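You operate a simulated robot arm through the tools that you are given. There is no shell and no other tool. Be economical: measure what you need, move in short steps, check, and stop when the job is done.

The job below is to be done with a simulated two-armed robot. You get a single attempt, and the scene is never put back.

JOB
Pick up the carton that expires last from the middle shelf of the rack with one hand, pass it to the other hand and put it on the top of the blue chest. Set down upright: carton.

Only the result counts: the job must be done as asked and must still hold three seconds after the hand-in. Knocking over, shifting, dropping, spilling or breaking anything else fails it.

ROBOT AND FRAMES
Two 7-joint arms with two-finger parallel grippers on one trunk, on a base that drives. Base frame: it is fixed to the floor where the robot stands at the start and does not move with it; the origin is under the middle of the robot, x ahead of it, y to its left, z up. Readings come in mm, rad, newtons and seconds.
The left shoulder is at the start at [50, 209, 1196], the right one opposite. With the tool pointing down near the work surface each hand reaches from about 300 to 920 mm from the robot's upright axis, wherever it stands, measured 20 degrees to its own side. Places, roughly: top of the blue chest [700, -1600, 900]. Payload 4.4 kg a hand.
The tool frame of a hand sits at the grasp point between the pads (the TCP): z along the fingers, y along the line on which they close. The tips reach 23 mm beyond it. Largest opening 94 mm; finger width 38, thickness 10; the body of the gripper, 54 by 96 mm, starts 39 mm behind the TCP.
Orientation is told as [roll, pitch, yaw] about the base's x, y, z axes, in that order, counted from this pose: with the fingers straight down and closing along the base's y, the tool's x points along the base's -x, its y along +y and its z along -z.

CONTROLS
- The arms move only by the tool apply_moves. It takes "left_commands", "right_commands" or both (then of equal length, played together; a hand with none holds still); each is a list of rows, each an object of numbers (a shift or turn left out is 0, a gripper value left out holds the last): "tx", "ty", "tz": the shift along the tool's x, y, z in mm; "rx", "ry", "rz": the turn, a rotation vector about the tool's x, y, z in rad; "gripper": the closure in counts, from 0 (fully open) to 255 (shut). In form: [{"tx": .., "ty": .., "tz": .., "rx": .., "ry": .., "rz": .., "gripper": ..}, ...]. A call has 1 to 10 rows; each row shifts and turns the commanded pose from where the row before left it, along the tool's axes as they then stand. A row lasts 0.2 s, in which the tool goes at most 50 mm and 0.15 rad; a call with a longer step from one row to the next is refused whole, and so is a gripper value outside its range. A pose out of reach is approached as far as the arm can. The call stops where the force on the tool passes 40 N (or 10 N more than at its start, if that is more) or the arm is blocked; 0.2 s more then pass. Each finger travels about 108 mm/s and halts on what it meets, pressing with about 21 N; the grip force reading is that of the motor and also rises with nothing between the fingers. The clock runs only during rows and for 0.2 s after the last one: add rows that do not move to give the fingers time. It gives the time, the measured TCP pose, the force on the tool (base axes), the opening and the grip force at its end, in the units of the frame above (readings bear some noise), with the torque about the TCP (base axes, N m) and any sound that the robot's microphone picked up.
- Cameras (640 x 400 px; columns grow to the right, rows downward): "scene" is now at [150.8, -41.9, 1380.1]; the picture's right is [-0.45, -0.89, 0.00], its down [-0.40, 0.20, -0.89] and it looks along [0.80, -0.40, -0.45] (base axes); focal length 290 px, centre (320, 200). "left" rides on the left gripper at [86, -16, -75] in its tool frame; the picture's right is [0.18, 0.98, 0.00], its down [-0.58, 0.11, -0.81] and it looks along [-0.79, 0.15, 0.59] (tool axes); focal length 243 px, centre (320, 200). "right" rides on the right gripper at [86, 16, -74] in its tool frame; the picture's right is [-0.18, 0.98, 0.00], its down [-0.58, -0.11, -0.81] and it looks along [-0.79, -0.15, 0.59] (tool axes); focal length 243 px, centre (320, 200). There is no depth. A picture from a camera that has moved, and an enlarged one, comes with that camera's place and axes in the base frame and with its lens.
- get_image(camera): a new picture of that camera. The clock stands still meanwhile.
- raise_lower(by): slides the trunk up (or, below 0, down) by that many mm; the arms and the scene camera ride with it, the base frame stays. It gives what a move gives, with no picture.
- steer(legs): drives the robot by 1 to 6 legs, each [ahead, left, turn to the left] in mm, mm and rad, along the robot's own axes; the way and the turn of a leg run together, so that a leg with both is an arc; at most 1500 mm and 3.142 rad a leg. The arms and the cameras ride along, it lands a little off, and it stops where it bumps. It gives what a move gives.
- head_to(pan, tilt): turns the head with the scene camera to pan (to the left, within 1.396 rad either way) and tilt (down, from -0.506 to 1.204), counted from straight ahead of the robot. It gives what a move gives.
- inspect(camera, box): a new picture of the part [left, top, right, bottom] of that camera's present view, enlarged. The clock stands still meanwhile.
- close_job(): hands the job in; it is judged then, once.

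Go step by step. Nothing tells you exact positions but the pictures and the camera data: compare them with the known pose of the tool, close in by small moves and look again before you grip or let go. The budget is 120 turns and 108 pictures, counting those below and the enlarged ones. Unless the task says otherwise, let go and move clear before handing in, and close with one line.

The tools are called after "Emit:" by a JSON object that holds its "op" and its "data". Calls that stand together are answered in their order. apply_moves: Moves the arms, as the interface text tells. Its arguments: {"type":"object","properties":{"left_commands":{"type":"array","items":{"type":"object","properties":{"tx":{"type":"number"},"ty":{"type":"number"},"tz":{"type":"number"},"rx":{"type":"number"},"ry":{"type":"number"},"rz":{"type":"number"},"gripper":{"type":"number"}}}},"right_commands":{"type":"array","items":{"type":"object","properties":{"tx":{"type":"number"},"ty":{"type":"number"},"tz":{"type":"number"},"rx":{"type":"number"},"ry":{"type":"number"},"rz":{"type":"number"},"gripper":{"type":"number"}}}}},"required":[]} The other tools are called the same way: raise_lower (by) slides the trunk up or down; steer (legs) drives the base; head_to (pan, tilt) turns the head that bears the scene camera; get_image (camera) takes a picture; inspect (camera, box) takes an enlarged picture of a part of a camera's view; close_job () hands the job in.

At the start:

```text
clock: 0.0
left_position: [610.6, -12.8, 1208.5]
left_tool_rot: [0.001, -0.001, 0.001]
left_force: [0.2, 0.3, -1.2]
left_torque: [-0.02, 0.02, -0.01]
left_grip_width: 93.9
left_grip_force: 0.0
right_position: [389.2, -542.4, 1116.6]
right_tool_rot: [0.0, 0.0, 0.001]
right_force: [-0.2, 0.8, -0.4]
right_torque: [0.02, -0.02, 0.0]
right_grip_width: 93.9
right_grip_force: 0.0
trunk travel left (down, up): [-275.0, 288.0]
robot x, y, heading: [-1.2, -1.8, -0.004]
head pan, tilt: [-0.464, 0.466]
```

scene: 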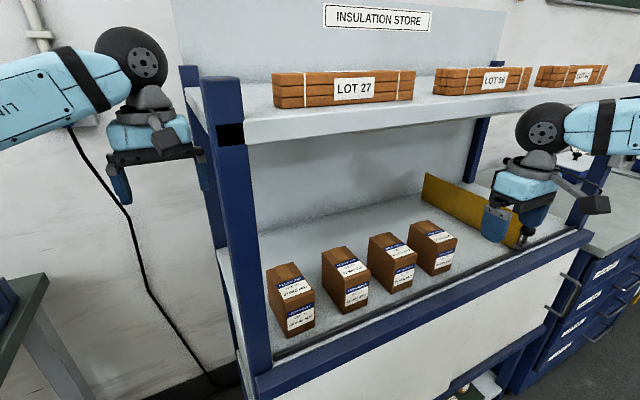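
right: 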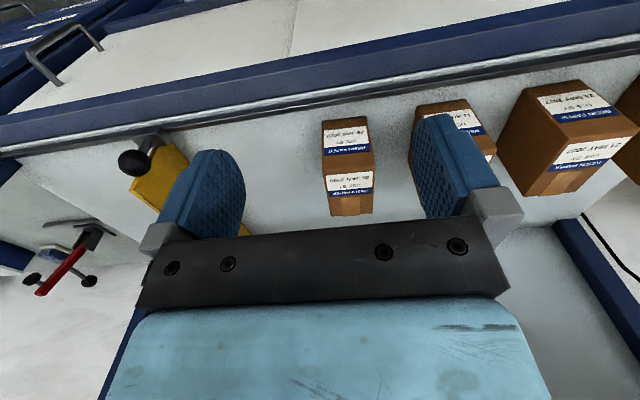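
left: 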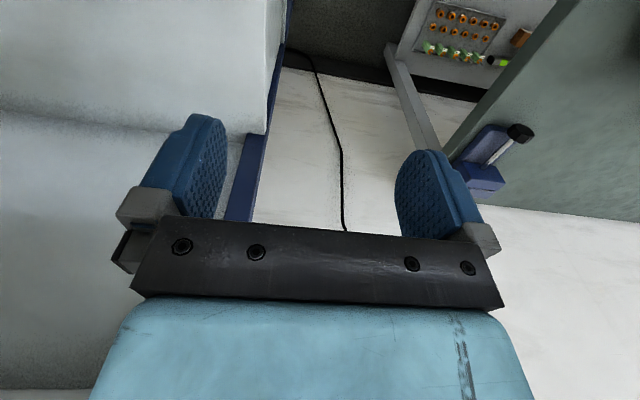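

I see four cartons with date labels on the middle shelf. First I'll read the labels enlarged.

Emit:
{"op": "inspect", "data": {"camera": "scene", "box": [255, 210, 365, 345]}}

Emit:
{"op": "inspect", "data": {"camera": "scene", "box": [360, 205, 470, 300]}}

Emit:
{"op": "inspect", "data": {"camera": "right", "box": [300, 70, 640, 230]}}

```text
2.96 times, centred on (310, 278) of scene
camera zoom: at [150.8, -41.9, 1380.1], right [-0.45, -0.89, 0.0], down [-0.4, 0.2, -0.89], along [0.8, -0.4, -0.45], focal length 860 px, centre (350, -30)
```

zoom: 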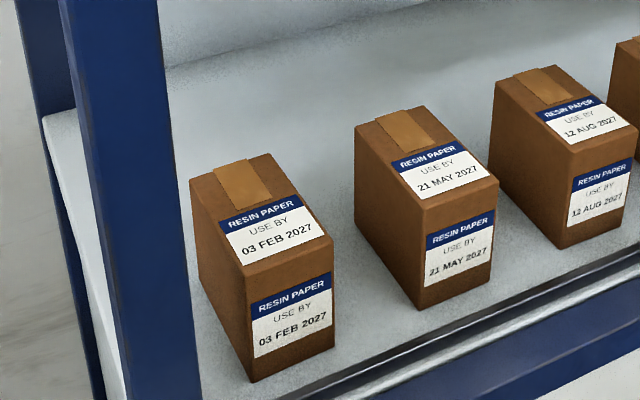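

```text
4.21 times, centred on (415, 252) of scene
camera zoom: at [150.8, -41.9, 1380.1], right [-0.45, -0.89, 0.0], down [-0.4, 0.2, -0.89], along [0.8, -0.4, -0.45], focal length 1222 px, centre (-80, -21)
```

zoom: 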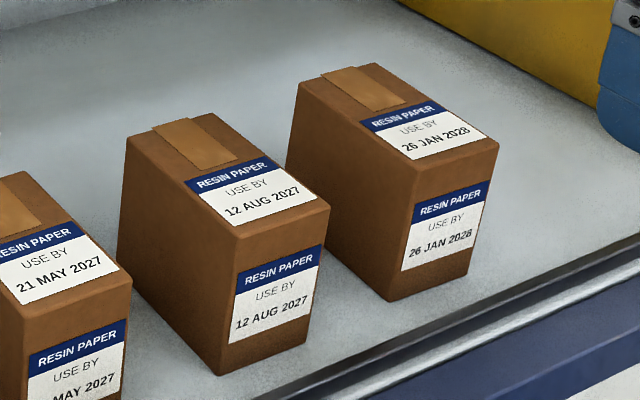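

```text
1.88 times, centred on (470, 150) of right
camera zoom: at [302.7, -526.8, 1192.6], right [0.18, 0.98, 0.0], down [0.58, -0.11, 0.81], along [0.79, -0.15, -0.59], focal length 457 px, centre (38, 294)
```

zoom: 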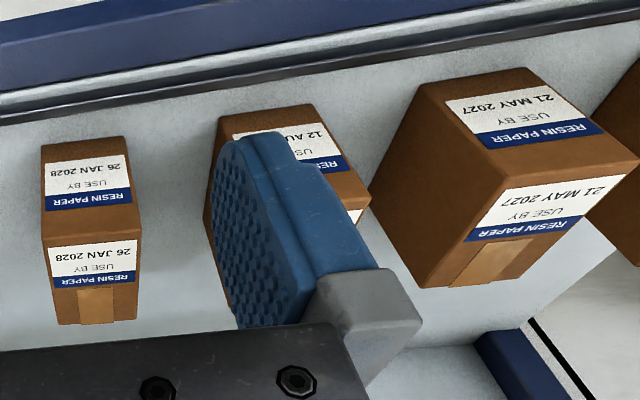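

The carton that expires last is the one at the right, 26 JAN 2028, at roughly (543, -535), with its base at z 922 and measuring about 57 x 88 x 88 mm. I'll look at the chest and pull both hands back from the rack.

Emit:
{"op": "apply_moves", "data": {"left_commands": [{"tx": 40}, {"tx": 40}, {"tx": 40}, {"tx": 40}, {"tx": 40}, {"tx": 40}], "right_commands": [{"tx": 30}, {"tx": 30}, {"tx": 20}, {}, {}, {}]}}

Emit:
{"op": "head_to", "data": {"pan": -1.1, "tilt": 0.45}}

Emit:
{"op": "get_image", "data": {"camera": "scene"}}

```text
clock: 1.4
left_position: [369.9, -12.4, 1208.7]
left_tool_rot: [0.0, -0.001, 0.001]
left_force: [0.8, -0.8, 0.3]
left_torque: [0.02, 0.0, 0.01]
left_grip_width: 94.4
left_grip_force: 0.0
right_position: [309.4, -545.4, 1116.9]
right_tool_rot: [0.0, -0.001, -0.001]
right_force: [0.8, 0.3, 0.4]
right_torque: [-0.02, 0.0, 0.01]
right_grip_width: 94.0
right_grip_force: 0.0
trunk travel left (down, up): [-275.0, 288.0]
robot x, y, heading: [-0.3, 1.7, 0.001]
head pan, tilt: [-0.464, 0.466]
```

```text
clock: 2.4
left_position: [371.3, -12.5, 1209.1]
left_tool_rot: [0.001, 0.0, 0.0]
left_force: [0.0, 0.6, -0.4]
left_torque: [0.03, 0.02, 0.01]
left_grip_width: 94.2
left_grip_force: 0.0
right_position: [311.3, -544.5, 1118.1]
right_tool_rot: [0.001, 0.001, 0.001]
right_force: [0.0, 0.0, 0.7]
right_torque: [-0.02, -0.02, 0.0]
right_grip_width: 93.8
right_grip_force: 0.1
trunk travel left (down, up): [-275.0, 288.0]
robot x, y, heading: [2.4, -2.0, 0.006]
head pan, tilt: [-1.1, 0.45]
```

```text
101 pictures are left
camera scene: at [110.7, -82.8, 1381.6], right [-0.89, -0.45, 0.0], down [-0.2, 0.39, -0.9], along [0.41, -0.8, -0.44], focal length 290 px, centre (320, 200)
```

scene: 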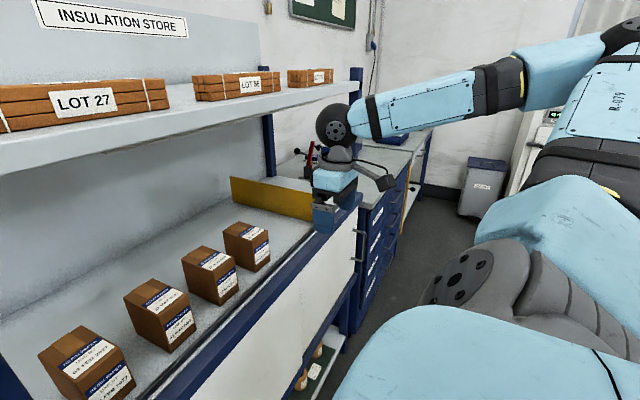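

The chest is the drawer unit to the right of the rack, with some tools on its top. Next I'll test whether the right wrist can turn by π, so that its camera sits above a horizontal grasp.

Emit:
{"op": "apply_moves", "data": {"right_commands": [{"rz": 0.15}, {"rz": 0.15}, {"rz": 0.15}, {"rz": 0.15}, {"rz": 0.15}, {"rz": 0.15}, {"rz": 0.15}, {"rz": 0.15}, {"rz": 0.15}, {"rz": 0.15}]}}

Emit:
{"op": "apply_moves", "data": {"right_commands": [{"rz": 0.15}, {"rz": 0.15}, {"rz": 0.15}, {"rz": 0.15}, {"rz": 0.15}, {"rz": 0.15}, {"rz": 0.15}, {"rz": 0.15}, {"rz": 0.15}, {"rz": 0.15}]}}

```text
clock: 4.6
left_position: [370.8, -10.8, 1209.5]
left_tool_rot: [0.001, 0.0, 0.001]
left_force: [0.5, -0.1, 0.4]
left_torque: [-0.01, 0.01, 0.02]
left_grip_width: 93.9
left_grip_force: 0.1
right_position: [310.0, -543.0, 1117.0]
right_tool_rot: [0.001, 0.001, -1.502]
right_force: [-0.4, -0.1, -0.2]
right_torque: [0.0, 0.0, -0.04]
right_grip_width: 94.4
right_grip_force: 0.1
trunk travel left (down, up): [-275.0, 288.0]
robot x, y, heading: [-3.0, 0.6, -0.001]
head pan, tilt: [-1.1, 0.45]
```

```text
clock: 6.8
left_position: [371.7, -8.2, 1207.7]
left_tool_rot: [-0.004, 0.003, 0.001]
left_force: [-0.2, -0.7, -0.6]
left_torque: [-0.02, 0.05, -0.02]
left_grip_width: 93.7
left_grip_force: 0.0
right_position: [311.1, -540.3, 1118.3]
right_tool_rot: [0.004, -0.003, -2.997]
right_force: [1.1, 0.8, 0.2]
right_torque: [-0.05, 0.02, 0.03]
right_grip_width: 94.2
right_grip_force: 0.0
trunk travel left (down, up): [-275.0, 288.0]
robot x, y, heading: [-0.1, 5.4, -0.003]
head pan, tilt: [-1.1, 0.45]
```

The wrist can flip. I'll finish the π turn, move ahead a little, and pitch the fingers up to point forward.

Emit:
{"op": "apply_moves", "data": {"right_commands": [{"rz": 0.1445, "tx": 40}, {"tx": 40}, {"ry": 0.15}, {"ry": 0.15}, {"ry": 0.15}, {"ry": 0.15}, {"ry": 0.15}, {"ry": 0.15}]}}

Emit:
{"op": "apply_moves", "data": {"right_commands": [{"ry": 0.15}, {"ry": 0.15}, {"ry": 0.15}, {"ry": 0.15}, {"ry": 0.07}, {}]}}

Emit:
{"op": "get_image", "data": {"camera": "right"}}

Emit:
{"op": "head_to", "data": {"pan": -0.9, "tilt": 0.5}}

Emit:
{"op": "get_image", "data": {"camera": "scene"}}

```text
clock: 8.6
left_position: [370.7, -12.3, 1211.1]
left_tool_rot: [0.002, 0.0, -0.001]
left_force: [1.4, -0.1, -0.3]
left_torque: [0.0, -0.03, 0.02]
left_grip_width: 94.0
left_grip_force: 0.0
right_position: [390.3, -570.7, 1111.6]
right_tool_rot: [-0.001, 0.902, 3.14]
right_force: [0.3, 0.2, 0.7]
right_torque: [0.0, -0.02, 0.03]
right_grip_width: 94.2
right_grip_force: 0.0
right hand out of reach, approached as far as the arm can: row 1, 2
trunk travel left (down, up): [-275.0, 288.0]
robot x, y, heading: [-1.6, 1.2, 0.002]
head pan, tilt: [-1.1, 0.45]
```

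```text
clock: 10.0
left_position: [369.6, -11.1, 1208.8]
left_tool_rot: [0.002, 0.0, 0.001]
left_force: [0.2, 0.0, -0.9]
left_torque: [-0.01, -0.02, -0.02]
left_grip_width: 94.2
left_grip_force: 0.1
right_position: [391.8, -569.4, 1112.4]
right_tool_rot: [-0.29, 1.57, 2.851]
right_force: [0.2, -0.9, 0.2]
right_torque: [0.02, 0.02, -0.04]
right_grip_width: 94.4
right_grip_force: 0.1
trunk travel left (down, up): [-275.0, 288.0]
robot x, y, heading: [4.3, -1.7, -0.001]
head pan, tilt: [-1.1, 0.45]
```

```text
100 pictures are left
camera right: at [316.2, -587.2, 1200.6], right [0.0, -0.98, -0.18], down [-0.81, 0.11, -0.58], along [0.59, 0.15, -0.79], focal length 243 px, centre (320, 200)
```

right: 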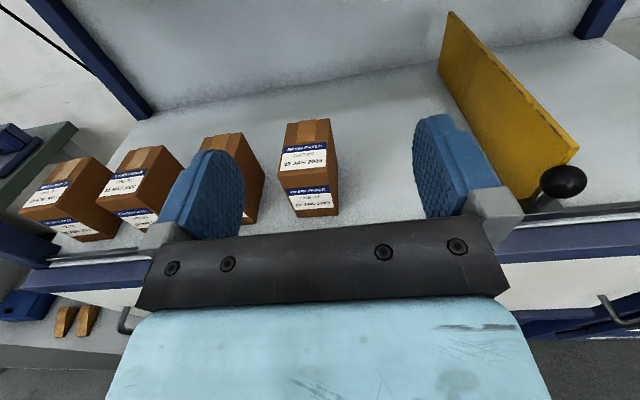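

```text
clock: 10.8
left_position: [371.2, -12.4, 1210.1]
left_tool_rot: [0.0, 0.001, 0.0]
left_force: [0.8, 0.9, 0.0]
left_torque: [0.03, -0.01, 0.0]
left_grip_width: 94.0
left_grip_force: 0.1
right_position: [390.3, -570.5, 1113.9]
right_tool_rot: [-0.087, 1.568, 3.054]
right_force: [0.9, 0.4, -0.3]
right_torque: [0.01, -0.03, 0.0]
right_grip_width: 94.2
right_grip_force: 0.1
trunk travel left (down, up): [-275.0, 288.0]
robot x, y, heading: [-5.4, 0.9, -0.001]
head pan, tilt: [-0.901, 0.499]
```

```text
99 pictures are left
camera scene: at [125.4, -72.2, 1377.2], right [-0.78, -0.62, 0.0], down [-0.3, 0.38, -0.88], along [0.55, -0.69, -0.48], focal length 290 px, centre (320, 200)
```

scene: 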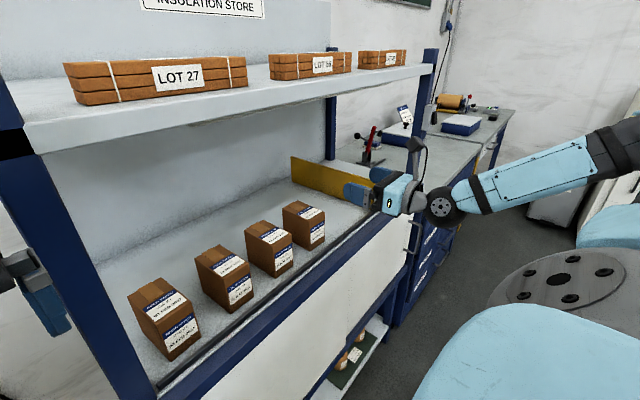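

The right hand now points forward with its camera on top. I'll line it up with the carton in y and come down in front of the shelf.

Emit:
{"op": "apply_moves", "data": {"right_commands": [{"tx": -40, "ty": -18}, {"tx": -40, "ty": -17}, {"tx": -40}, {}]}}

Emit:
{"op": "get_image", "data": {"camera": "right"}}

Emit:
{"op": "get_image", "data": {"camera": "scene"}}

```text
clock: 11.8
left_position: [370.3, -10.6, 1210.3]
left_tool_rot: [-0.001, -0.001, 0.0]
left_force: [-0.6, 0.0, -0.8]
left_torque: [-0.01, 0.01, 0.02]
left_grip_width: 94.0
left_grip_force: 0.2
right_position: [392.0, -536.0, 996.2]
right_tool_rot: [0.766, 1.569, -2.376]
right_force: [0.2, 0.5, -0.1]
right_torque: [0.03, 0.0, 0.01]
right_grip_width: 94.0
right_grip_force: 0.0
trunk travel left (down, up): [-275.0, 288.0]
robot x, y, heading: [-0.3, -2.2, 0.003]
head pan, tilt: [-0.901, 0.499]
```

```text
98 pictures are left
camera right: at [316.6, -552.8, 1083.3], right [0.0, -0.98, -0.18], down [-0.81, 0.11, -0.58], along [0.59, 0.15, -0.79], focal length 243 px, centre (320, 200)
```

right: 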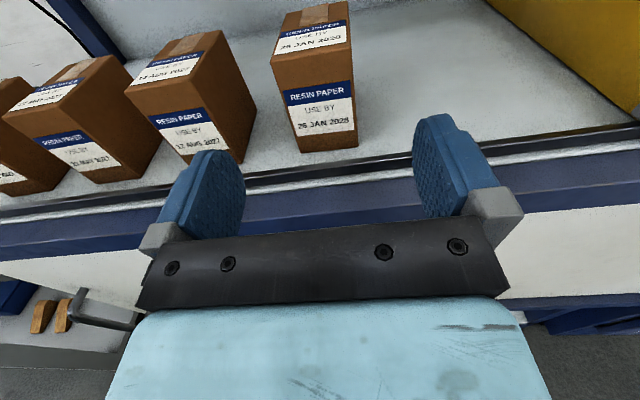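

```text
97 pictures are left
camera scene: at [124.8, -71.5, 1377.3], right [-0.78, -0.62, 0.0], down [-0.3, 0.37, -0.88], along [0.55, -0.69, -0.48], focal length 290 px, centre (320, 200)
```

scene: 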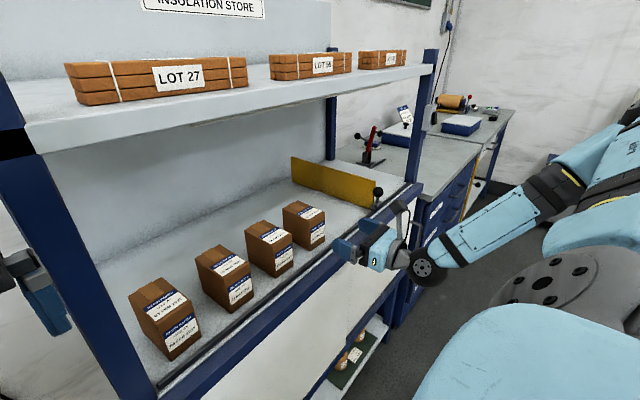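

The carton's front face is at x 496, centred at y about -532, and its base is at z 922. I'll go down to z 964 and approach halfway.

Emit:
{"op": "apply_moves", "data": {"right_commands": [{"tx": -32, "ty": -4}, {"tz": 40}, {"tz": 30}, {}]}}

Emit:
{"op": "get_image", "data": {"camera": "right"}}

Emit:
{"op": "inspect", "data": {"camera": "scene", "box": [240, 170, 480, 320]}}

```text
clock: 12.8
left_position: [369.9, -11.9, 1209.0]
left_tool_rot: [0.0, 0.0, -0.002]
left_force: [1.4, -0.2, 0.3]
left_torque: [0.02, 0.0, -0.03]
left_grip_width: 93.8
left_grip_force: 0.0
right_position: [461.9, -532.4, 962.4]
right_tool_rot: [-0.056, 1.568, 3.084]
right_force: [-0.9, 0.3, 0.5]
right_torque: [0.0, 0.02, -0.01]
right_grip_width: 94.0
right_grip_force: 0.0
trunk travel left (down, up): [-275.0, 288.0]
robot x, y, heading: [-1.0, 0.6, -0.0]
head pan, tilt: [-0.901, 0.499]
```

```text
96 pictures are left
camera right: at [387.5, -549.3, 1049.1], right [0.0, -0.98, -0.18], down [-0.81, 0.11, -0.58], along [0.59, 0.15, -0.79], focal length 243 px, centre (320, 200)
```

right: 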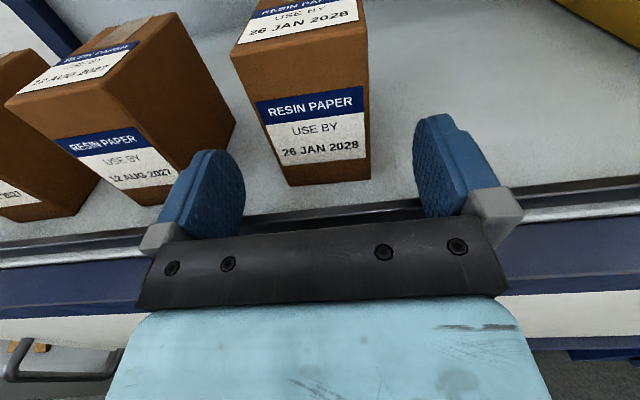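

```text
2.67 times, centred on (360, 245) of scene
camera zoom: at [125.0, -72.0, 1377.2], right [-0.78, -0.62, 0.0], down [-0.3, 0.38, -0.88], along [0.55, -0.69, -0.48], focal length 774 px, centre (213, 80)
```

zoom: 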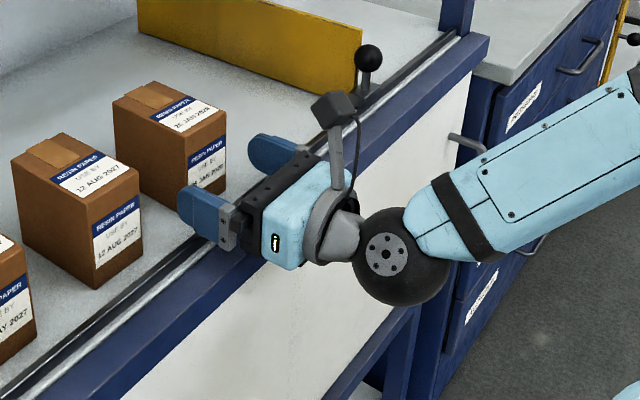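

The hand is centred on the carton within a couple of mm. I'll advance to x 520 with the fingers on both sides.

Emit:
{"op": "apply_moves", "data": {"right_commands": [{"tz": 30}, {"tz": 28}, {}]}}

Emit:
{"op": "get_image", "data": {"camera": "right"}}

Emit:
{"op": "inspect", "data": {"camera": "scene", "box": [240, 170, 480, 320]}}

```text
clock: 13.1
left_position: [369.5, -12.8, 1209.5]
left_tool_rot: [-0.001, -0.001, -0.001]
left_force: [1.3, 0.0, -0.9]
left_torque: [0.01, 0.06, -0.03]
left_grip_width: 93.9
left_grip_force: 0.0
right_position: [471.3, -532.7, 960.4]
right_tool_rot: [0.08, 1.565, -3.064]
right_force: [-20.3, -0.6, 10.6]
right_torque: [0.24, 1.32, 0.3]
right_grip_width: 94.1
right_grip_force: 0.0
trunk travel left (down, up): [-275.0, 288.0]
robot x, y, heading: [-1.5, -1.3, -0.002]
head pan, tilt: [-0.901, 0.499]
stopped in row 1 (right hand): the force on the tool passed its limit at 121 N (the readings are from after the stop); the commanded pose is now the measured one
```

```text
94 pictures are left
camera right: at [396.9, -550.1, 1048.5], right [0.0, -0.98, -0.18], down [-0.81, 0.11, -0.58], along [0.59, 0.15, -0.8], focal length 243 px, centre (320, 200)
```

right: 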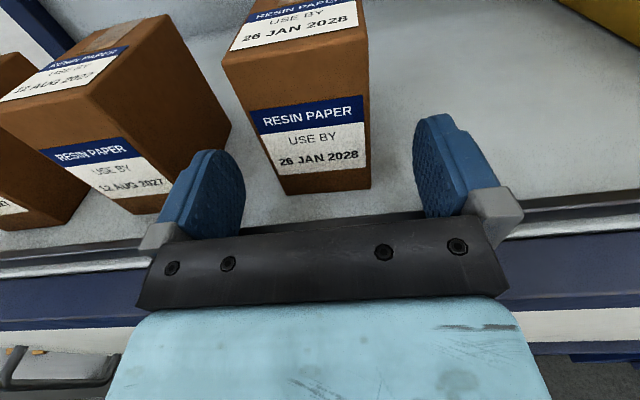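

```text
2.67 times, centred on (360, 245) of scene
camera zoom: at [124.3, -72.7, 1377.3], right [-0.79, -0.62, 0.0], down [-0.3, 0.38, -0.88], along [0.54, -0.69, -0.48], focal length 774 px, centre (213, 80)
```

zoom: 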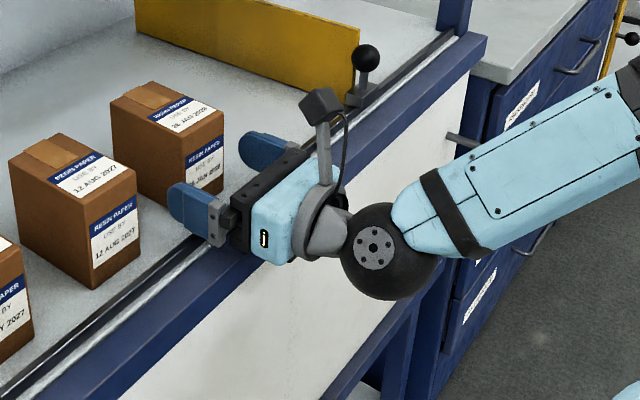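

The gripper body met a raised front lip of the shelf; the cartons look unmoved. I'll back off, rise by about 24 mm and try again.

Emit:
{"op": "apply_moves", "data": {"right_commands": [{"tz": -25}, {"tx": 24}, {"tz": 35}, {}]}}

Emit:
{"op": "apply_moves", "data": {"right_commands": [{"tz": 20}, {"tz": 19}, {}]}}

Emit:
{"op": "get_image", "data": {"camera": "right"}}

Emit:
{"op": "inspect", "data": {"camera": "scene", "box": [240, 170, 480, 320]}}

```text
clock: 14.1
left_position: [369.8, -11.1, 1208.9]
left_tool_rot: [-0.001, 0.0, -0.002]
left_force: [-0.1, 0.3, 0.9]
left_torque: [-0.02, -0.01, 0.04]
left_grip_width: 94.3
left_grip_force: 0.1
right_position: [483.3, -532.7, 986.5]
right_tool_rot: [0.236, 1.567, -2.908]
right_force: [0.7, 0.4, 0.5]
right_torque: [-0.02, 0.01, -0.04]
right_grip_width: 93.9
right_grip_force: 0.0
trunk travel left (down, up): [-275.0, 288.0]
robot x, y, heading: [-2.7, -1.7, -0.005]
head pan, tilt: [-0.901, 0.499]
```

```text
clock: 14.9
left_position: [371.4, -12.7, 1209.8]
left_tool_rot: [0.0, 0.001, -0.002]
left_force: [0.1, -0.4, 0.3]
left_torque: [0.02, 0.01, 0.03]
left_grip_width: 94.1
left_grip_force: 0.1
right_position: [524.3, -533.5, 982.7]
right_tool_rot: [0.098, 1.564, -3.046]
right_force: [-0.1, -0.1, -0.2]
right_torque: [0.01, -0.01, 0.02]
right_grip_width: 93.9
right_grip_force: 0.1
trunk travel left (down, up): [-275.0, 288.0]
robot x, y, heading: [-2.2, -1.0, -0.002]
head pan, tilt: [-0.901, 0.499]
```

```text
92 pictures are left
camera right: at [449.0, -550.2, 1071.5], right [0.0, -0.98, -0.18], down [-0.81, 0.11, -0.58], along [0.59, 0.15, -0.8], focal length 243 px, centre (320, 200)
```

right: 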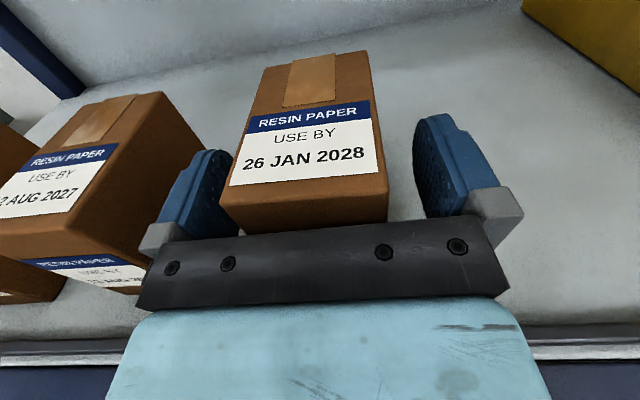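

```text
2.67 times, centred on (360, 245) of scene
camera zoom: at [124.9, -72.4, 1377.2], right [-0.78, -0.62, 0.0], down [-0.3, 0.38, -0.88], along [0.54, -0.69, -0.48], focal length 774 px, centre (213, 80)
```

zoom: 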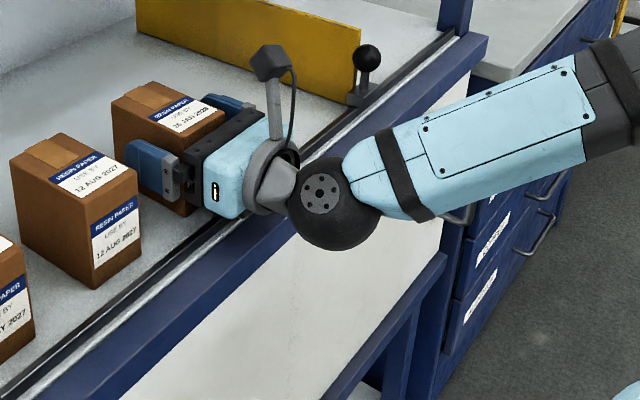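

The carton sits centred between the pads. I'll close the right gripper.

Emit:
{"op": "apply_moves", "data": {"right_commands": [{"gripper": 80}, {"gripper": 255}, {}, {}]}}

Emit:
{"op": "get_image", "data": {"camera": "right"}}

```text
clock: 15.9
left_position: [371.8, -12.2, 1209.7]
left_tool_rot: [0.001, 0.002, 0.0]
left_force: [-0.1, 0.7, 0.1]
left_torque: [0.02, -0.04, 0.02]
left_grip_width: 94.1
left_grip_force: 0.1
right_position: [522.9, -533.1, 982.6]
right_tool_rot: [0.068, 1.564, -3.075]
right_force: [0.8, 1.0, 0.3]
right_torque: [0.12, -0.01, -0.02]
right_grip_width: 57.8
right_grip_force: 20.7
trunk travel left (down, up): [-275.0, 288.0]
robot x, y, heading: [0.7, 0.9, -0.004]
head pan, tilt: [-0.901, 0.499]
```

```text
90 pictures are left
camera right: at [449.1, -550.1, 1071.6], right [0.0, -0.98, -0.18], down [-0.81, 0.11, -0.58], along [0.59, 0.15, -0.8], focal length 243 px, centre (320, 200)
```

right: 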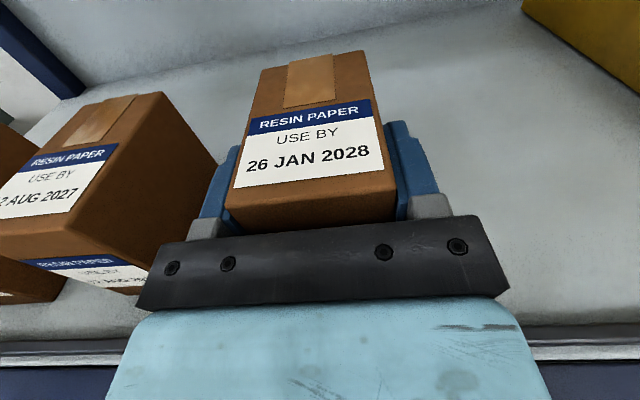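

It is gripped at 57.8 mm. I'll lift it straight up slowly and then check.

Emit:
{"op": "apply_moves", "data": {"right_commands": [{"tx": 15}, {"tx": 20}, {"tx": 25}, {}]}}

Emit:
{"op": "get_image", "data": {"camera": "scene"}}

```text
clock: 16.9
left_position: [372.1, -13.7, 1208.5]
left_tool_rot: [0.002, 0.002, 0.0]
left_force: [-0.4, 0.4, -0.1]
left_torque: [0.01, -0.03, 0.0]
left_grip_width: 94.0
left_grip_force: 0.1
right_position: [522.0, -533.2, 1042.1]
right_tool_rot: [-0.032, 1.563, 3.109]
right_force: [-0.2, -0.9, -2.9]
right_torque: [0.03, 0.03, 0.01]
right_grip_width: 58.1
right_grip_force: 20.6
trunk travel left (down, up): [-275.0, 288.0]
robot x, y, heading: [2.2, 4.2, -0.004]
head pan, tilt: [-0.901, 0.499]
```

```text
89 pictures are left
camera scene: at [125.9, -73.2, 1377.0], right [-0.78, -0.62, 0.0], down [-0.3, 0.38, -0.88], along [0.54, -0.69, -0.48], focal length 290 px, centre (320, 200)
```

scene: 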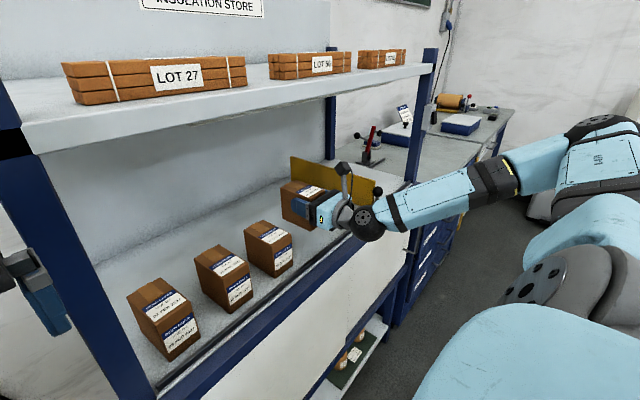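

The carton is held at about 0.3 kg. Before backing the base out, I'll look to both sides and behind.

Emit:
{"op": "head_to", "data": {"pan": 1.39, "tilt": 0.6}}

Emit:
{"op": "get_image", "data": {"camera": "scene"}}

Emit:
{"op": "head_to", "data": {"pan": -1.39, "tilt": 0.6}}

Emit:
{"op": "get_image", "data": {"camera": "scene"}}

```text
clock: 19.0
left_position: [371.4, -11.2, 1209.1]
left_tool_rot: [-0.002, 0.003, -0.001]
left_force: [-0.5, -0.2, 0.6]
left_torque: [0.0, 0.0, -0.01]
left_grip_width: 94.0
left_grip_force: 0.0
right_position: [522.3, -532.7, 1043.6]
right_tool_rot: [0.03, 1.564, -3.113]
right_force: [1.6, -0.6, -2.9]
right_torque: [-0.02, 0.04, 0.02]
right_grip_width: 57.6
right_grip_force: 21.1
trunk travel left (down, up): [-275.0, 288.0]
robot x, y, heading: [-2.9, -1.8, -0.008]
head pan, tilt: [1.389, 0.6]
```

```text
88 pictures are left
camera scene: at [85.2, 85.5, 1368.1], right [0.98, -0.18, 0.0], down [-0.1, -0.56, -0.83], along [0.15, 0.81, -0.56], focal length 290 px, centre (320, 200)
```

scene: 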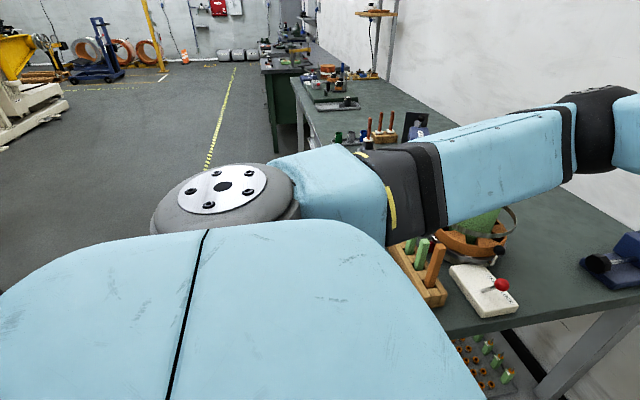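

```text
clock: 21.5
left_position: [371.8, -12.6, 1208.8]
left_tool_rot: [0.0, 0.002, 0.0]
left_force: [0.2, 0.3, -0.6]
left_torque: [0.05, 0.0, -0.02]
left_grip_width: 94.0
left_grip_force: 0.0
right_position: [523.2, -533.7, 1042.5]
right_tool_rot: [0.038, 1.564, -3.107]
right_force: [0.4, 0.5, -3.6]
right_torque: [-0.03, 0.05, 0.01]
right_grip_width: 57.9
right_grip_force: 21.2
trunk travel left (down, up): [-275.0, 288.0]
robot x, y, heading: [0.7, -1.8, -0.004]
head pan, tilt: [-1.389, 0.6]
```

```text
87 pictures are left
camera scene: at [85.0, -88.3, 1368.0], right [-0.98, -0.18, 0.0], down [-0.1, 0.56, -0.82], along [0.15, -0.81, -0.57], focal length 290 px, centre (320, 200)
```

scene: 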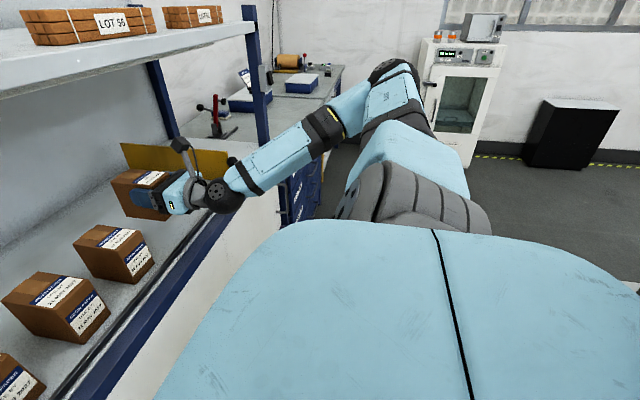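

The floor behind looks free. I'll draw the carton back a little with the arm, then back the base out 350 mm.

Emit:
{"op": "apply_moves", "data": {"right_commands": [{"tz": -25}, {"tz": -35}, {}]}}

Emit:
{"op": "steer", "data": {"legs": [[-350, 0, 0]]}}

Emit:
{"op": "head_to", "data": {"pan": -0.8, "tilt": 0.5}}

Emit:
{"op": "get_image", "data": {"camera": "scene"}}

```text
clock: 22.3
left_position: [372.2, -12.1, 1207.0]
left_tool_rot: [0.002, 0.002, -0.002]
left_force: [0.4, 0.0, -0.1]
left_torque: [0.0, -0.02, 0.0]
left_grip_width: 93.7
left_grip_force: 0.1
right_position: [462.1, -534.5, 1041.3]
right_tool_rot: [-0.036, 1.565, 3.103]
right_force: [0.0, -0.3, -3.3]
right_torque: [-0.02, 0.09, 0.01]
right_grip_width: 57.7
right_grip_force: 21.1
trunk travel left (down, up): [-275.0, 288.0]
robot x, y, heading: [-2.4, -0.7, -0.001]
head pan, tilt: [-1.389, 0.6]
```

```text
clock: 24.6
left_position: [17.3, -9.8, 1209.6]
left_tool_rot: [0.001, -0.003, 0.002]
left_force: [0.1, 0.0, 0.3]
left_torque: [0.02, 0.0, 0.01]
left_grip_width: 93.9
left_grip_force: 0.2
right_position: [109.9, -531.4, 1042.7]
right_tool_rot: [0.043, 1.563, -3.097]
right_force: [-1.0, -0.2, -3.6]
right_torque: [-0.03, 0.03, 0.02]
right_grip_width: 57.7
right_grip_force: 21.8
trunk travel left (down, up): [-275.0, 288.0]
robot x, y, heading: [-354.1, -0.2, 0.002]
head pan, tilt: [-1.389, 0.6]
```

```text
clock: 25.6
left_position: [17.5, -11.3, 1209.6]
left_tool_rot: [0.001, 0.002, 0.003]
left_force: [-0.4, 0.5, 0.3]
left_torque: [0.0, -0.03, -0.01]
left_grip_width: 94.0
left_grip_force: 0.2
right_position: [110.1, -532.0, 1042.9]
right_tool_rot: [0.024, 1.563, -3.116]
right_force: [0.4, -0.4, -3.6]
right_torque: [-0.01, 0.04, -0.01]
right_grip_width: 58.1
right_grip_force: 20.9
trunk travel left (down, up): [-275.0, 288.0]
robot x, y, heading: [-355.4, -1.9, 0.001]
head pan, tilt: [-0.799, 0.499]
```

```text
86 pictures are left
camera scene: at [-221.2, -66.3, 1377.1], right [-0.72, -0.7, 0.0], down [-0.33, 0.34, -0.88], along [0.61, -0.63, -0.48], focal length 290 px, centre (320, 200)
```

scene: 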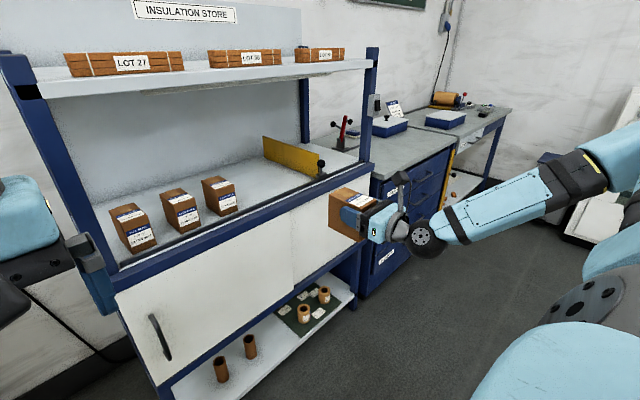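

Free space in front now. For the handover I'll turn the right hand to point left, with the carton's far end facing the left arm. The left hand turns 90° to come down from above, with its camera on the outer side.

Emit:
{"op": "apply_moves", "data": {"right_commands": [{"rx": 0.15}, {"rx": 0.15}, {"rx": 0.15}, {"rx": 0.15}, {"rx": 0.15}, {"rx": 0.15}, {"rx": 0.15}, {"rx": 0.15}, {"rx": 0.15}, {"rx": 0.15}], "left_commands": [{"ty": 30, "tx": -15}, {"ty": 30, "tx": -15}, {"ty": 30, "tx": -15}, {"ty": 30, "tx": -15}, {"ty": 30, "tx": -15}, {"ty": 30, "tx": -15}, {"ty": 30, "tx": -18}, {"rz": 0.15}, {"rz": 0.15}, {"rz": 0.15}]}}

Emit:
{"op": "apply_moves", "data": {"right_commands": [{"rx": 0.0708}, {"tz": 40}, {"tz": 40}, {"tz": 40}, {"tz": 40}, {"tz": 40}, {"tz": 40}, {"tz": 40}, {}], "left_commands": [{"rz": 0.15}, {"rz": 0.15}, {"rz": 0.15}, {"rz": 0.15}, {"rz": 0.15}, {"rz": 0.15}, {"rz": 0.15}, {"rz": 0.0708}, {}]}}

Emit:
{"op": "head_to", "data": {"pan": -0.2, "tilt": 0.6}}

Emit:
{"op": "get_image", "data": {"camera": "scene"}}

```text
clock: 27.9
left_position: [125.4, 200.1, 1208.7]
left_tool_rot: [-0.001, 0.002, -0.451]
left_force: [0.1, 0.4, 0.1]
left_torque: [0.02, -0.01, 0.04]
left_grip_width: 94.2
left_grip_force: 0.1
right_position: [94.1, -415.5, 1031.6]
right_tool_rot: [2.184, 1.439, -0.206]
right_force: [1.1, -0.2, -3.5]
right_torque: [-0.06, 0.06, 0.01]
right_grip_width: 57.8
right_grip_force: 21.5
right hand out of reach, approached as far as the arm can: row 3, 4, 5, 6, 7, 8, 9, 10
trunk travel left (down, up): [-275.0, 288.0]
robot x, y, heading: [-352.6, 3.5, -0.002]
head pan, tilt: [-0.799, 0.499]
stopped in row 10 (right hand): the arm was blocked; the commanded pose is now the measured one
```

```text
clock: 29.9
left_position: [32.0, 135.6, 1210.2]
left_tool_rot: [-0.001, 0.002, -1.568]
left_force: [0.2, 0.2, 0.5]
left_torque: [0.03, -0.03, -0.02]
left_grip_width: 94.0
left_grip_force: 0.0
left hand out of reach, approached as far as the arm can: row 6, 7, 8
right_position: [277.7, -205.5, 1046.8]
right_tool_rot: [2.129, 1.439, -0.192]
right_force: [0.4, 0.3, -3.7]
right_torque: [-0.04, 0.04, -0.01]
right_grip_width: 57.9
right_grip_force: 20.9
right hand out of reach, approached as far as the arm can: row 1
trunk travel left (down, up): [-275.0, 288.0]
robot x, y, heading: [-356.7, 0.8, -0.001]
head pan, tilt: [-0.799, 0.499]
```

```text
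clock: 30.9
left_position: [34.3, 137.2, 1210.1]
left_tool_rot: [-0.001, 0.0, -1.564]
left_force: [0.3, -0.4, 0.4]
left_torque: [-0.02, 0.02, 0.0]
left_grip_width: 93.8
left_grip_force: 0.0
right_position: [279.1, -205.2, 1046.7]
right_tool_rot: [2.118, 1.44, -0.201]
right_force: [0.0, 0.3, -2.9]
right_torque: [-0.05, 0.07, 0.01]
right_grip_width: 58.0
right_grip_force: 21.1
trunk travel left (down, up): [-275.0, 288.0]
robot x, y, heading: [-350.1, 0.7, 0.002]
head pan, tilt: [-0.201, 0.6]
```

```text
85 pictures are left
camera scene: at [-197.8, -18.5, 1368.0], right [-0.2, -0.98, 0.0], down [-0.55, 0.11, -0.82], along [0.81, -0.16, -0.57], focal length 290 px, centre (320, 200)
```

scene: 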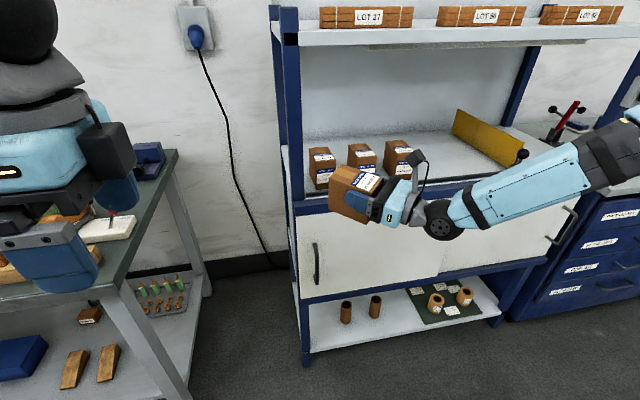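

Pointing fully left is out of the right arm's reach; it stands at 47° and is slightly tilted. I'll hand over with the right hand at 45° and levelled, and the left hand yawed 45° from above, leaning 15° outward so the two wrist cameras stay apart.

Emit:
{"op": "apply_moves", "data": {"right_commands": [{"rx": -0.022, "ry": -0.036, "rz": 0.054}, {"rx": -0.022, "ry": -0.036, "rz": 0.054}, {"ty": -40, "tz": -10}, {"ty": -40, "tz": -10}, {"ty": -40, "tz": -10}, {"ty": -40, "tz": -11}, {"ty": -40, "tz": -11}, {}, {}, {}], "left_commands": [{"rz": -0.15}, {"rz": -0.15}, {"rz": -0.15}, {"rz": -0.15}, {"rz": -0.15}, {"rz": -0.15}, {"rz": -0.15}, {"rz": -0.15}, {"rz": -0.15}, {"rz": -0.15}]}}

Emit:
{"op": "apply_moves", "data": {"left_commands": [{"rz": -0.15}, {"rz": -0.15}, {"rz": -0.15}, {"rz": -0.15}, {"rz": -0.15}, {"rz": -0.1}, {}]}}

Emit:
{"op": "get_image", "data": {"camera": "scene"}}

```text
clock: 33.1
left_position: [33.3, 137.0, 1210.2]
left_tool_rot: [-0.001, -0.001, -0.07]
left_force: [-0.4, 1.3, -0.2]
left_torque: [0.03, -0.02, 0.01]
left_grip_width: 94.0
left_grip_force: 0.1
right_position: [99.7, -102.3, 1051.1]
right_tool_rot: [0.836, 1.567, -1.526]
right_force: [0.7, -0.2, -3.4]
right_torque: [-0.06, 0.08, 0.0]
right_grip_width: 57.8
right_grip_force: 21.1
right hand out of reach, approached as far as the arm can: row 7
trunk travel left (down, up): [-275.0, 288.0]
robot x, y, heading: [-352.1, -2.4, 0.005]
head pan, tilt: [-0.201, 0.6]
```

```text
clock: 34.8
left_position: [33.2, 136.4, 1208.4]
left_tool_rot: [0.001, 0.0, 0.778]
left_force: [0.5, 0.6, 0.1]
left_torque: [-0.01, 0.0, 0.01]
left_grip_width: 94.0
left_grip_force: 0.1
right_position: [100.6, -102.3, 1050.3]
right_tool_rot: [0.819, 1.567, -1.543]
right_force: [0.7, 0.1, -3.7]
right_torque: [-0.02, 0.05, 0.01]
right_grip_width: 57.9
right_grip_force: 21.1
trunk travel left (down, up): [-275.0, 288.0]
robot x, y, heading: [-353.6, -1.4, 0.001]
head pan, tilt: [-0.201, 0.6]
```

```text
84 pictures are left
camera scene: at [-197.8, -18.3, 1368.0], right [-0.2, -0.98, 0.0], down [-0.55, 0.11, -0.82], along [0.81, -0.16, -0.57], focal length 290 px, centre (320, 200)
```

scene: 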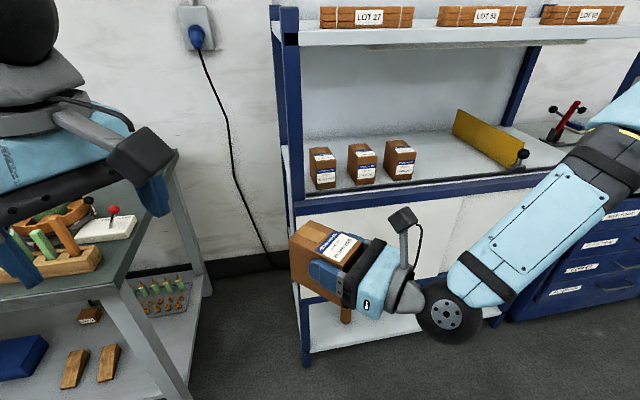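

Right is level at 45° with its TCP at (100, -102, 1050). I'll tilt the left hand 15° and bring it to a standoff 120 mm above the carton's far half.

Emit:
{"op": "apply_moves", "data": {"left_commands": [{"ry": 0.13}, {"ry": 0.132}, {"ty": -36, "tx": 5, "tz": 6}, {"ty": -36, "tx": 5, "tz": 6}, {"ty": -36, "tx": 5, "tz": 6}, {"ty": -36, "tx": 5, "tz": 6}, {"ty": -36, "tx": 5, "tz": 6}, {"ty": -36, "tx": 6, "tz": 6}, {}, {}]}}

Emit:
{"op": "get_image", "data": {"camera": "left"}}

Emit:
{"op": "get_image", "data": {"camera": "scene"}}

Emit:
{"op": "get_image", "data": {"camera": "right"}}

```text
clock: 37.0
left_position: [158.1, -44.2, 1181.3]
left_tool_rot: [0.001, 0.263, 0.779]
left_force: [0.1, 0.2, 1.2]
left_torque: [0.0, 0.02, -0.02]
left_grip_width: 94.2
left_grip_force: 0.0
right_position: [99.7, -102.7, 1050.3]
right_tool_rot: [0.774, 1.567, -1.588]
right_force: [-0.1, -0.1, -4.2]
right_torque: [-0.03, 0.06, -0.01]
right_grip_width: 57.9
right_grip_force: 21.2
trunk travel left (down, up): [-275.0, 288.0]
robot x, y, heading: [-354.4, -0.9, 0.003]
head pan, tilt: [-0.201, 0.6]
```

```text
83 pictures are left
camera left: at [121.7, -99.9, 1274.7], right [-0.82, 0.58, 0.05], down [0.47, 0.62, 0.63], along [0.33, 0.54, -0.78], focal length 243 px, centre (320, 200)
```

left: 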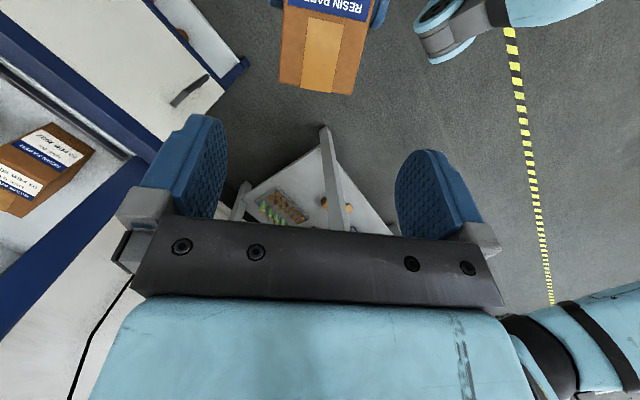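

```text
82 pictures are left
camera scene: at [-197.7, -18.8, 1368.0], right [-0.2, -0.98, 0.0], down [-0.55, 0.11, -0.82], along [0.81, -0.16, -0.57], focal length 290 px, centre (320, 200)
```

scene: 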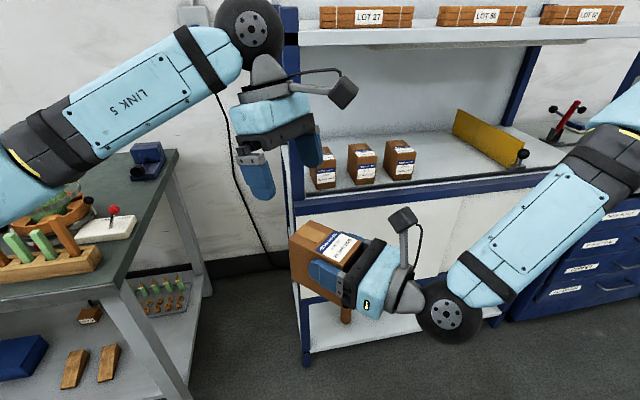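

```text
81 pictures are left
camera right: at [57.9, -166.2, 1138.4], right [0.69, -0.7, -0.18], down [-0.65, -0.49, -0.58], along [0.32, 0.52, -0.79], focal length 243 px, centre (320, 200)
```

right: 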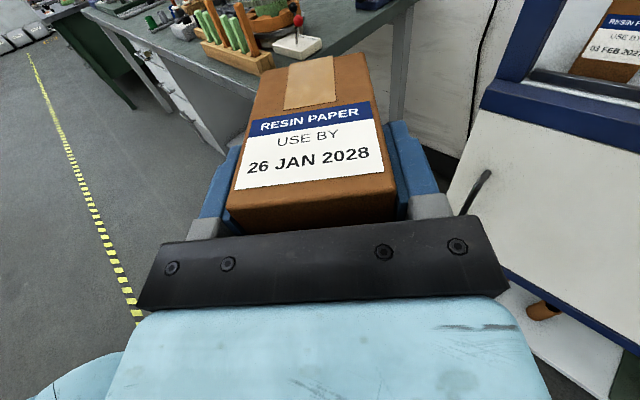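

The positions agree with the left camera to within a few mm. I'll descend 75 mm along the left tool and check.

Emit:
{"op": "apply_moves", "data": {"left_commands": [{"tz": 25}, {"tz": 25}, {"tz": 25}, {}]}}

Emit:
{"op": "get_image", "data": {"camera": "left"}}

Emit:
{"op": "inspect", "data": {"camera": "scene", "box": [220, 80, 460, 340]}}

Emit:
{"op": "get_image", "data": {"camera": "right"}}

```text
clock: 38.0
left_position: [142.5, -58.1, 1110.1]
left_tool_rot: [0.0, 0.263, 0.78]
left_force: [0.7, -0.3, -0.6]
left_torque: [0.01, -0.02, -0.01]
left_grip_width: 93.9
left_grip_force: 0.1
right_position: [100.0, -101.0, 1050.3]
right_tool_rot: [0.87, 1.568, -1.494]
right_force: [0.1, 0.4, -2.9]
right_torque: [-0.04, 0.05, 0.03]
right_grip_width: 58.0
right_grip_force: 20.6
trunk travel left (down, up): [-275.0, 288.0]
robot x, y, heading: [-353.4, 1.0, 0.003]
head pan, tilt: [-0.201, 0.6]
```

```text
80 pictures are left
camera left: at [107.9, -113.5, 1204.1], right [-0.82, 0.58, 0.05], down [0.47, 0.62, 0.63], along [0.33, 0.54, -0.78], focal length 243 px, centre (320, 200)
```

left: 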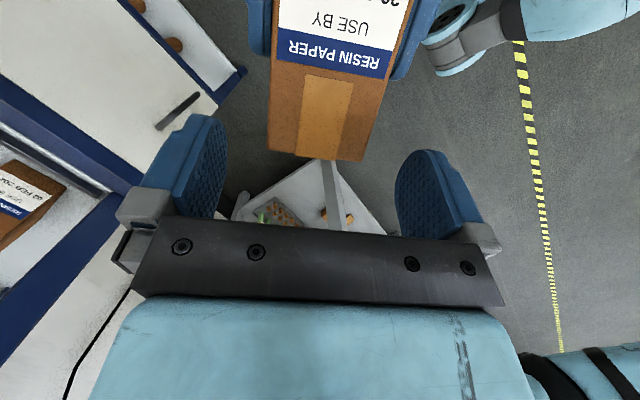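

```text
1.54 times, centred on (340, 210) of scene
camera zoom: at [-198.0, -18.3, 1368.1], right [-0.2, -0.98, 0.0], down [-0.55, 0.11, -0.83], along [0.81, -0.16, -0.56], focal length 446 px, centre (289, 185)
```

zoom: 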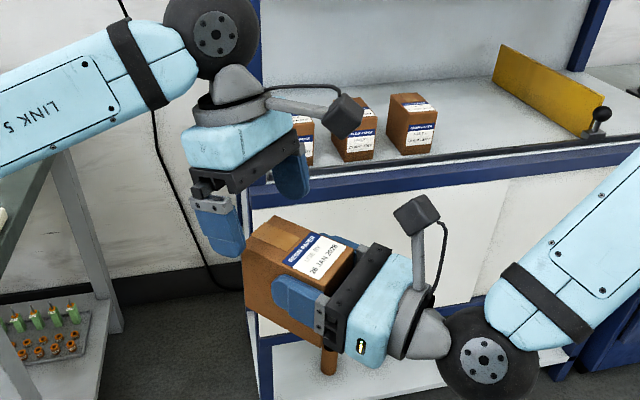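

```text
78 pictures are left
camera right: at [57.6, -165.8, 1138.6], right [0.69, -0.7, -0.18], down [-0.65, -0.49, -0.58], along [0.32, 0.52, -0.79], focal length 243 px, centre (320, 200)
```

right: 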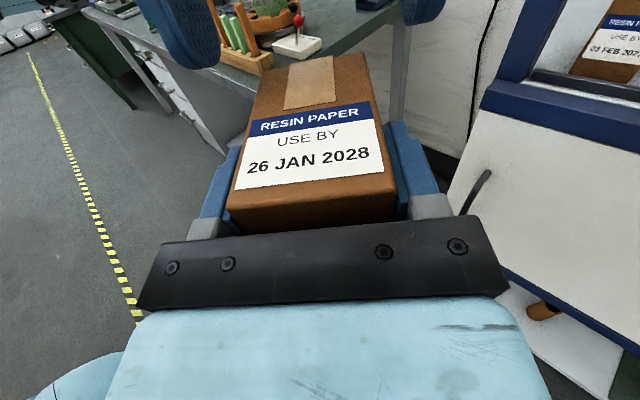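

The carton is centred between the left fingers. I'll do the final 45 mm of descent, shifted 4 mm away from the right fingers.

Emit:
{"op": "apply_moves", "data": {"left_commands": [{"tz": 15, "tx": -4}, {"tz": 15}, {"tz": 14}, {}]}}

Emit:
{"op": "get_image", "data": {"camera": "left"}}

Emit:
{"op": "inspect", "data": {"camera": "scene", "box": [220, 80, 460, 340]}}

Emit:
{"op": "get_image", "data": {"camera": "right"}}

```text
clock: 39.0
left_position: [138.6, -63.1, 1065.2]
left_tool_rot: [0.001, 0.264, 0.779]
left_force: [0.5, 0.6, 0.1]
left_torque: [-0.03, 0.02, 0.0]
left_grip_width: 93.9
left_grip_force: 0.1
right_position: [100.0, -101.8, 1051.3]
right_tool_rot: [0.849, 1.567, -1.511]
right_force: [-0.3, 0.0, -3.3]
right_torque: [0.02, 0.05, -0.02]
right_grip_width: 57.8
right_grip_force: 21.0
trunk travel left (down, up): [-275.0, 288.0]
robot x, y, heading: [-356.0, 0.4, 0.004]
head pan, tilt: [-0.201, 0.6]
```

```text
77 pictures are left
camera left: at [102.6, -118.8, 1159.9], right [-0.82, 0.57, 0.05], down [0.47, 0.62, 0.63], along [0.33, 0.54, -0.78], focal length 243 px, centre (320, 200)
```

left: 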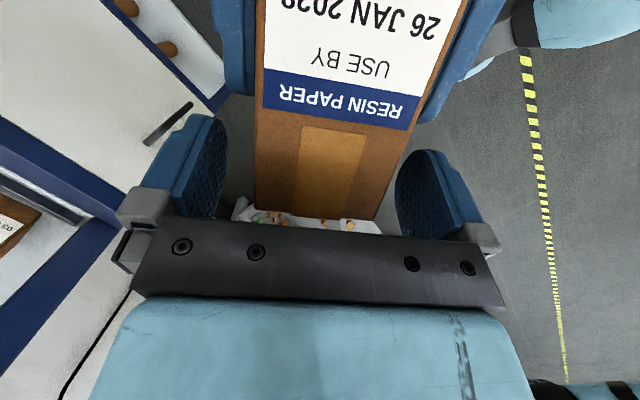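

```text
1.54 times, centred on (340, 210) of scene
camera zoom: at [-197.9, -18.3, 1368.0], right [-0.2, -0.98, 0.0], down [-0.55, 0.11, -0.82], along [0.81, -0.16, -0.57], focal length 446 px, centre (289, 185)
```

zoom: 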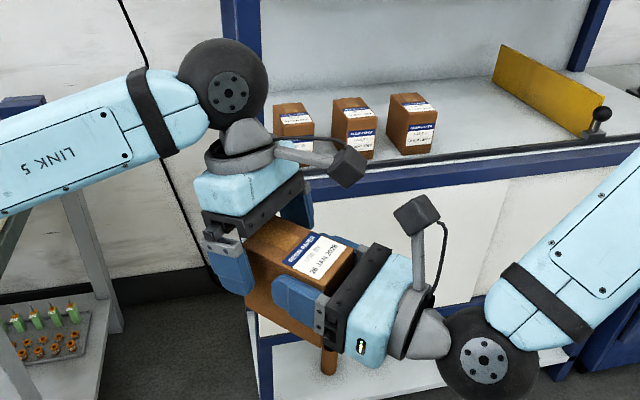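

```text
75 pictures are left
camera right: at [57.7, -165.8, 1138.6], right [0.69, -0.7, -0.18], down [-0.65, -0.49, -0.58], along [0.32, 0.52, -0.79], focal length 243 px, centre (320, 200)
```

right: 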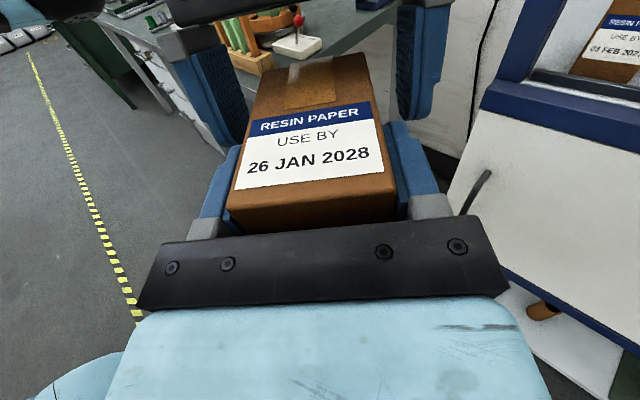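

The left fingers straddle the far half, clear of the right fingers by about 7 mm. I'll close the left gripper.

Emit:
{"op": "apply_moves", "data": {"left_commands": [{"gripper": 60}, {"gripper": 90}, {"gripper": 255}, {}, {}]}}

Emit:
{"op": "get_image", "data": {"camera": "right"}}

```text
clock: 40.1
left_position: [138.3, -64.2, 1066.7]
left_tool_rot: [0.0, 0.263, 0.779]
left_force: [2.7, -3.5, 0.9]
left_torque: [-0.17, -0.15, 0.16]
left_grip_width: 58.3
left_grip_force: 20.6
right_position: [99.1, -101.8, 1050.4]
right_tool_rot: [0.799, 1.567, -1.563]
right_force: [-2.2, 2.8, -2.1]
right_torque: [0.06, 0.15, 0.04]
right_grip_width: 57.9
right_grip_force: 20.4
trunk travel left (down, up): [-275.0, 288.0]
robot x, y, heading: [-351.6, 1.2, 0.005]
head pan, tilt: [-0.201, 0.6]
```

```text
74 pictures are left
camera right: at [57.7, -165.7, 1138.6], right [0.69, -0.7, -0.18], down [-0.65, -0.49, -0.58], along [0.32, 0.52, -0.79], focal length 243 px, centre (320, 200)
```

right: 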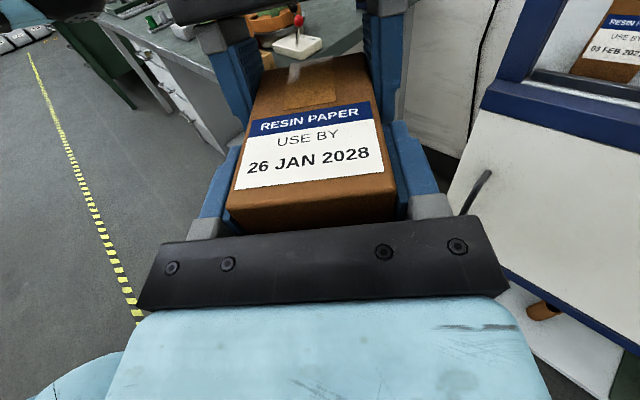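

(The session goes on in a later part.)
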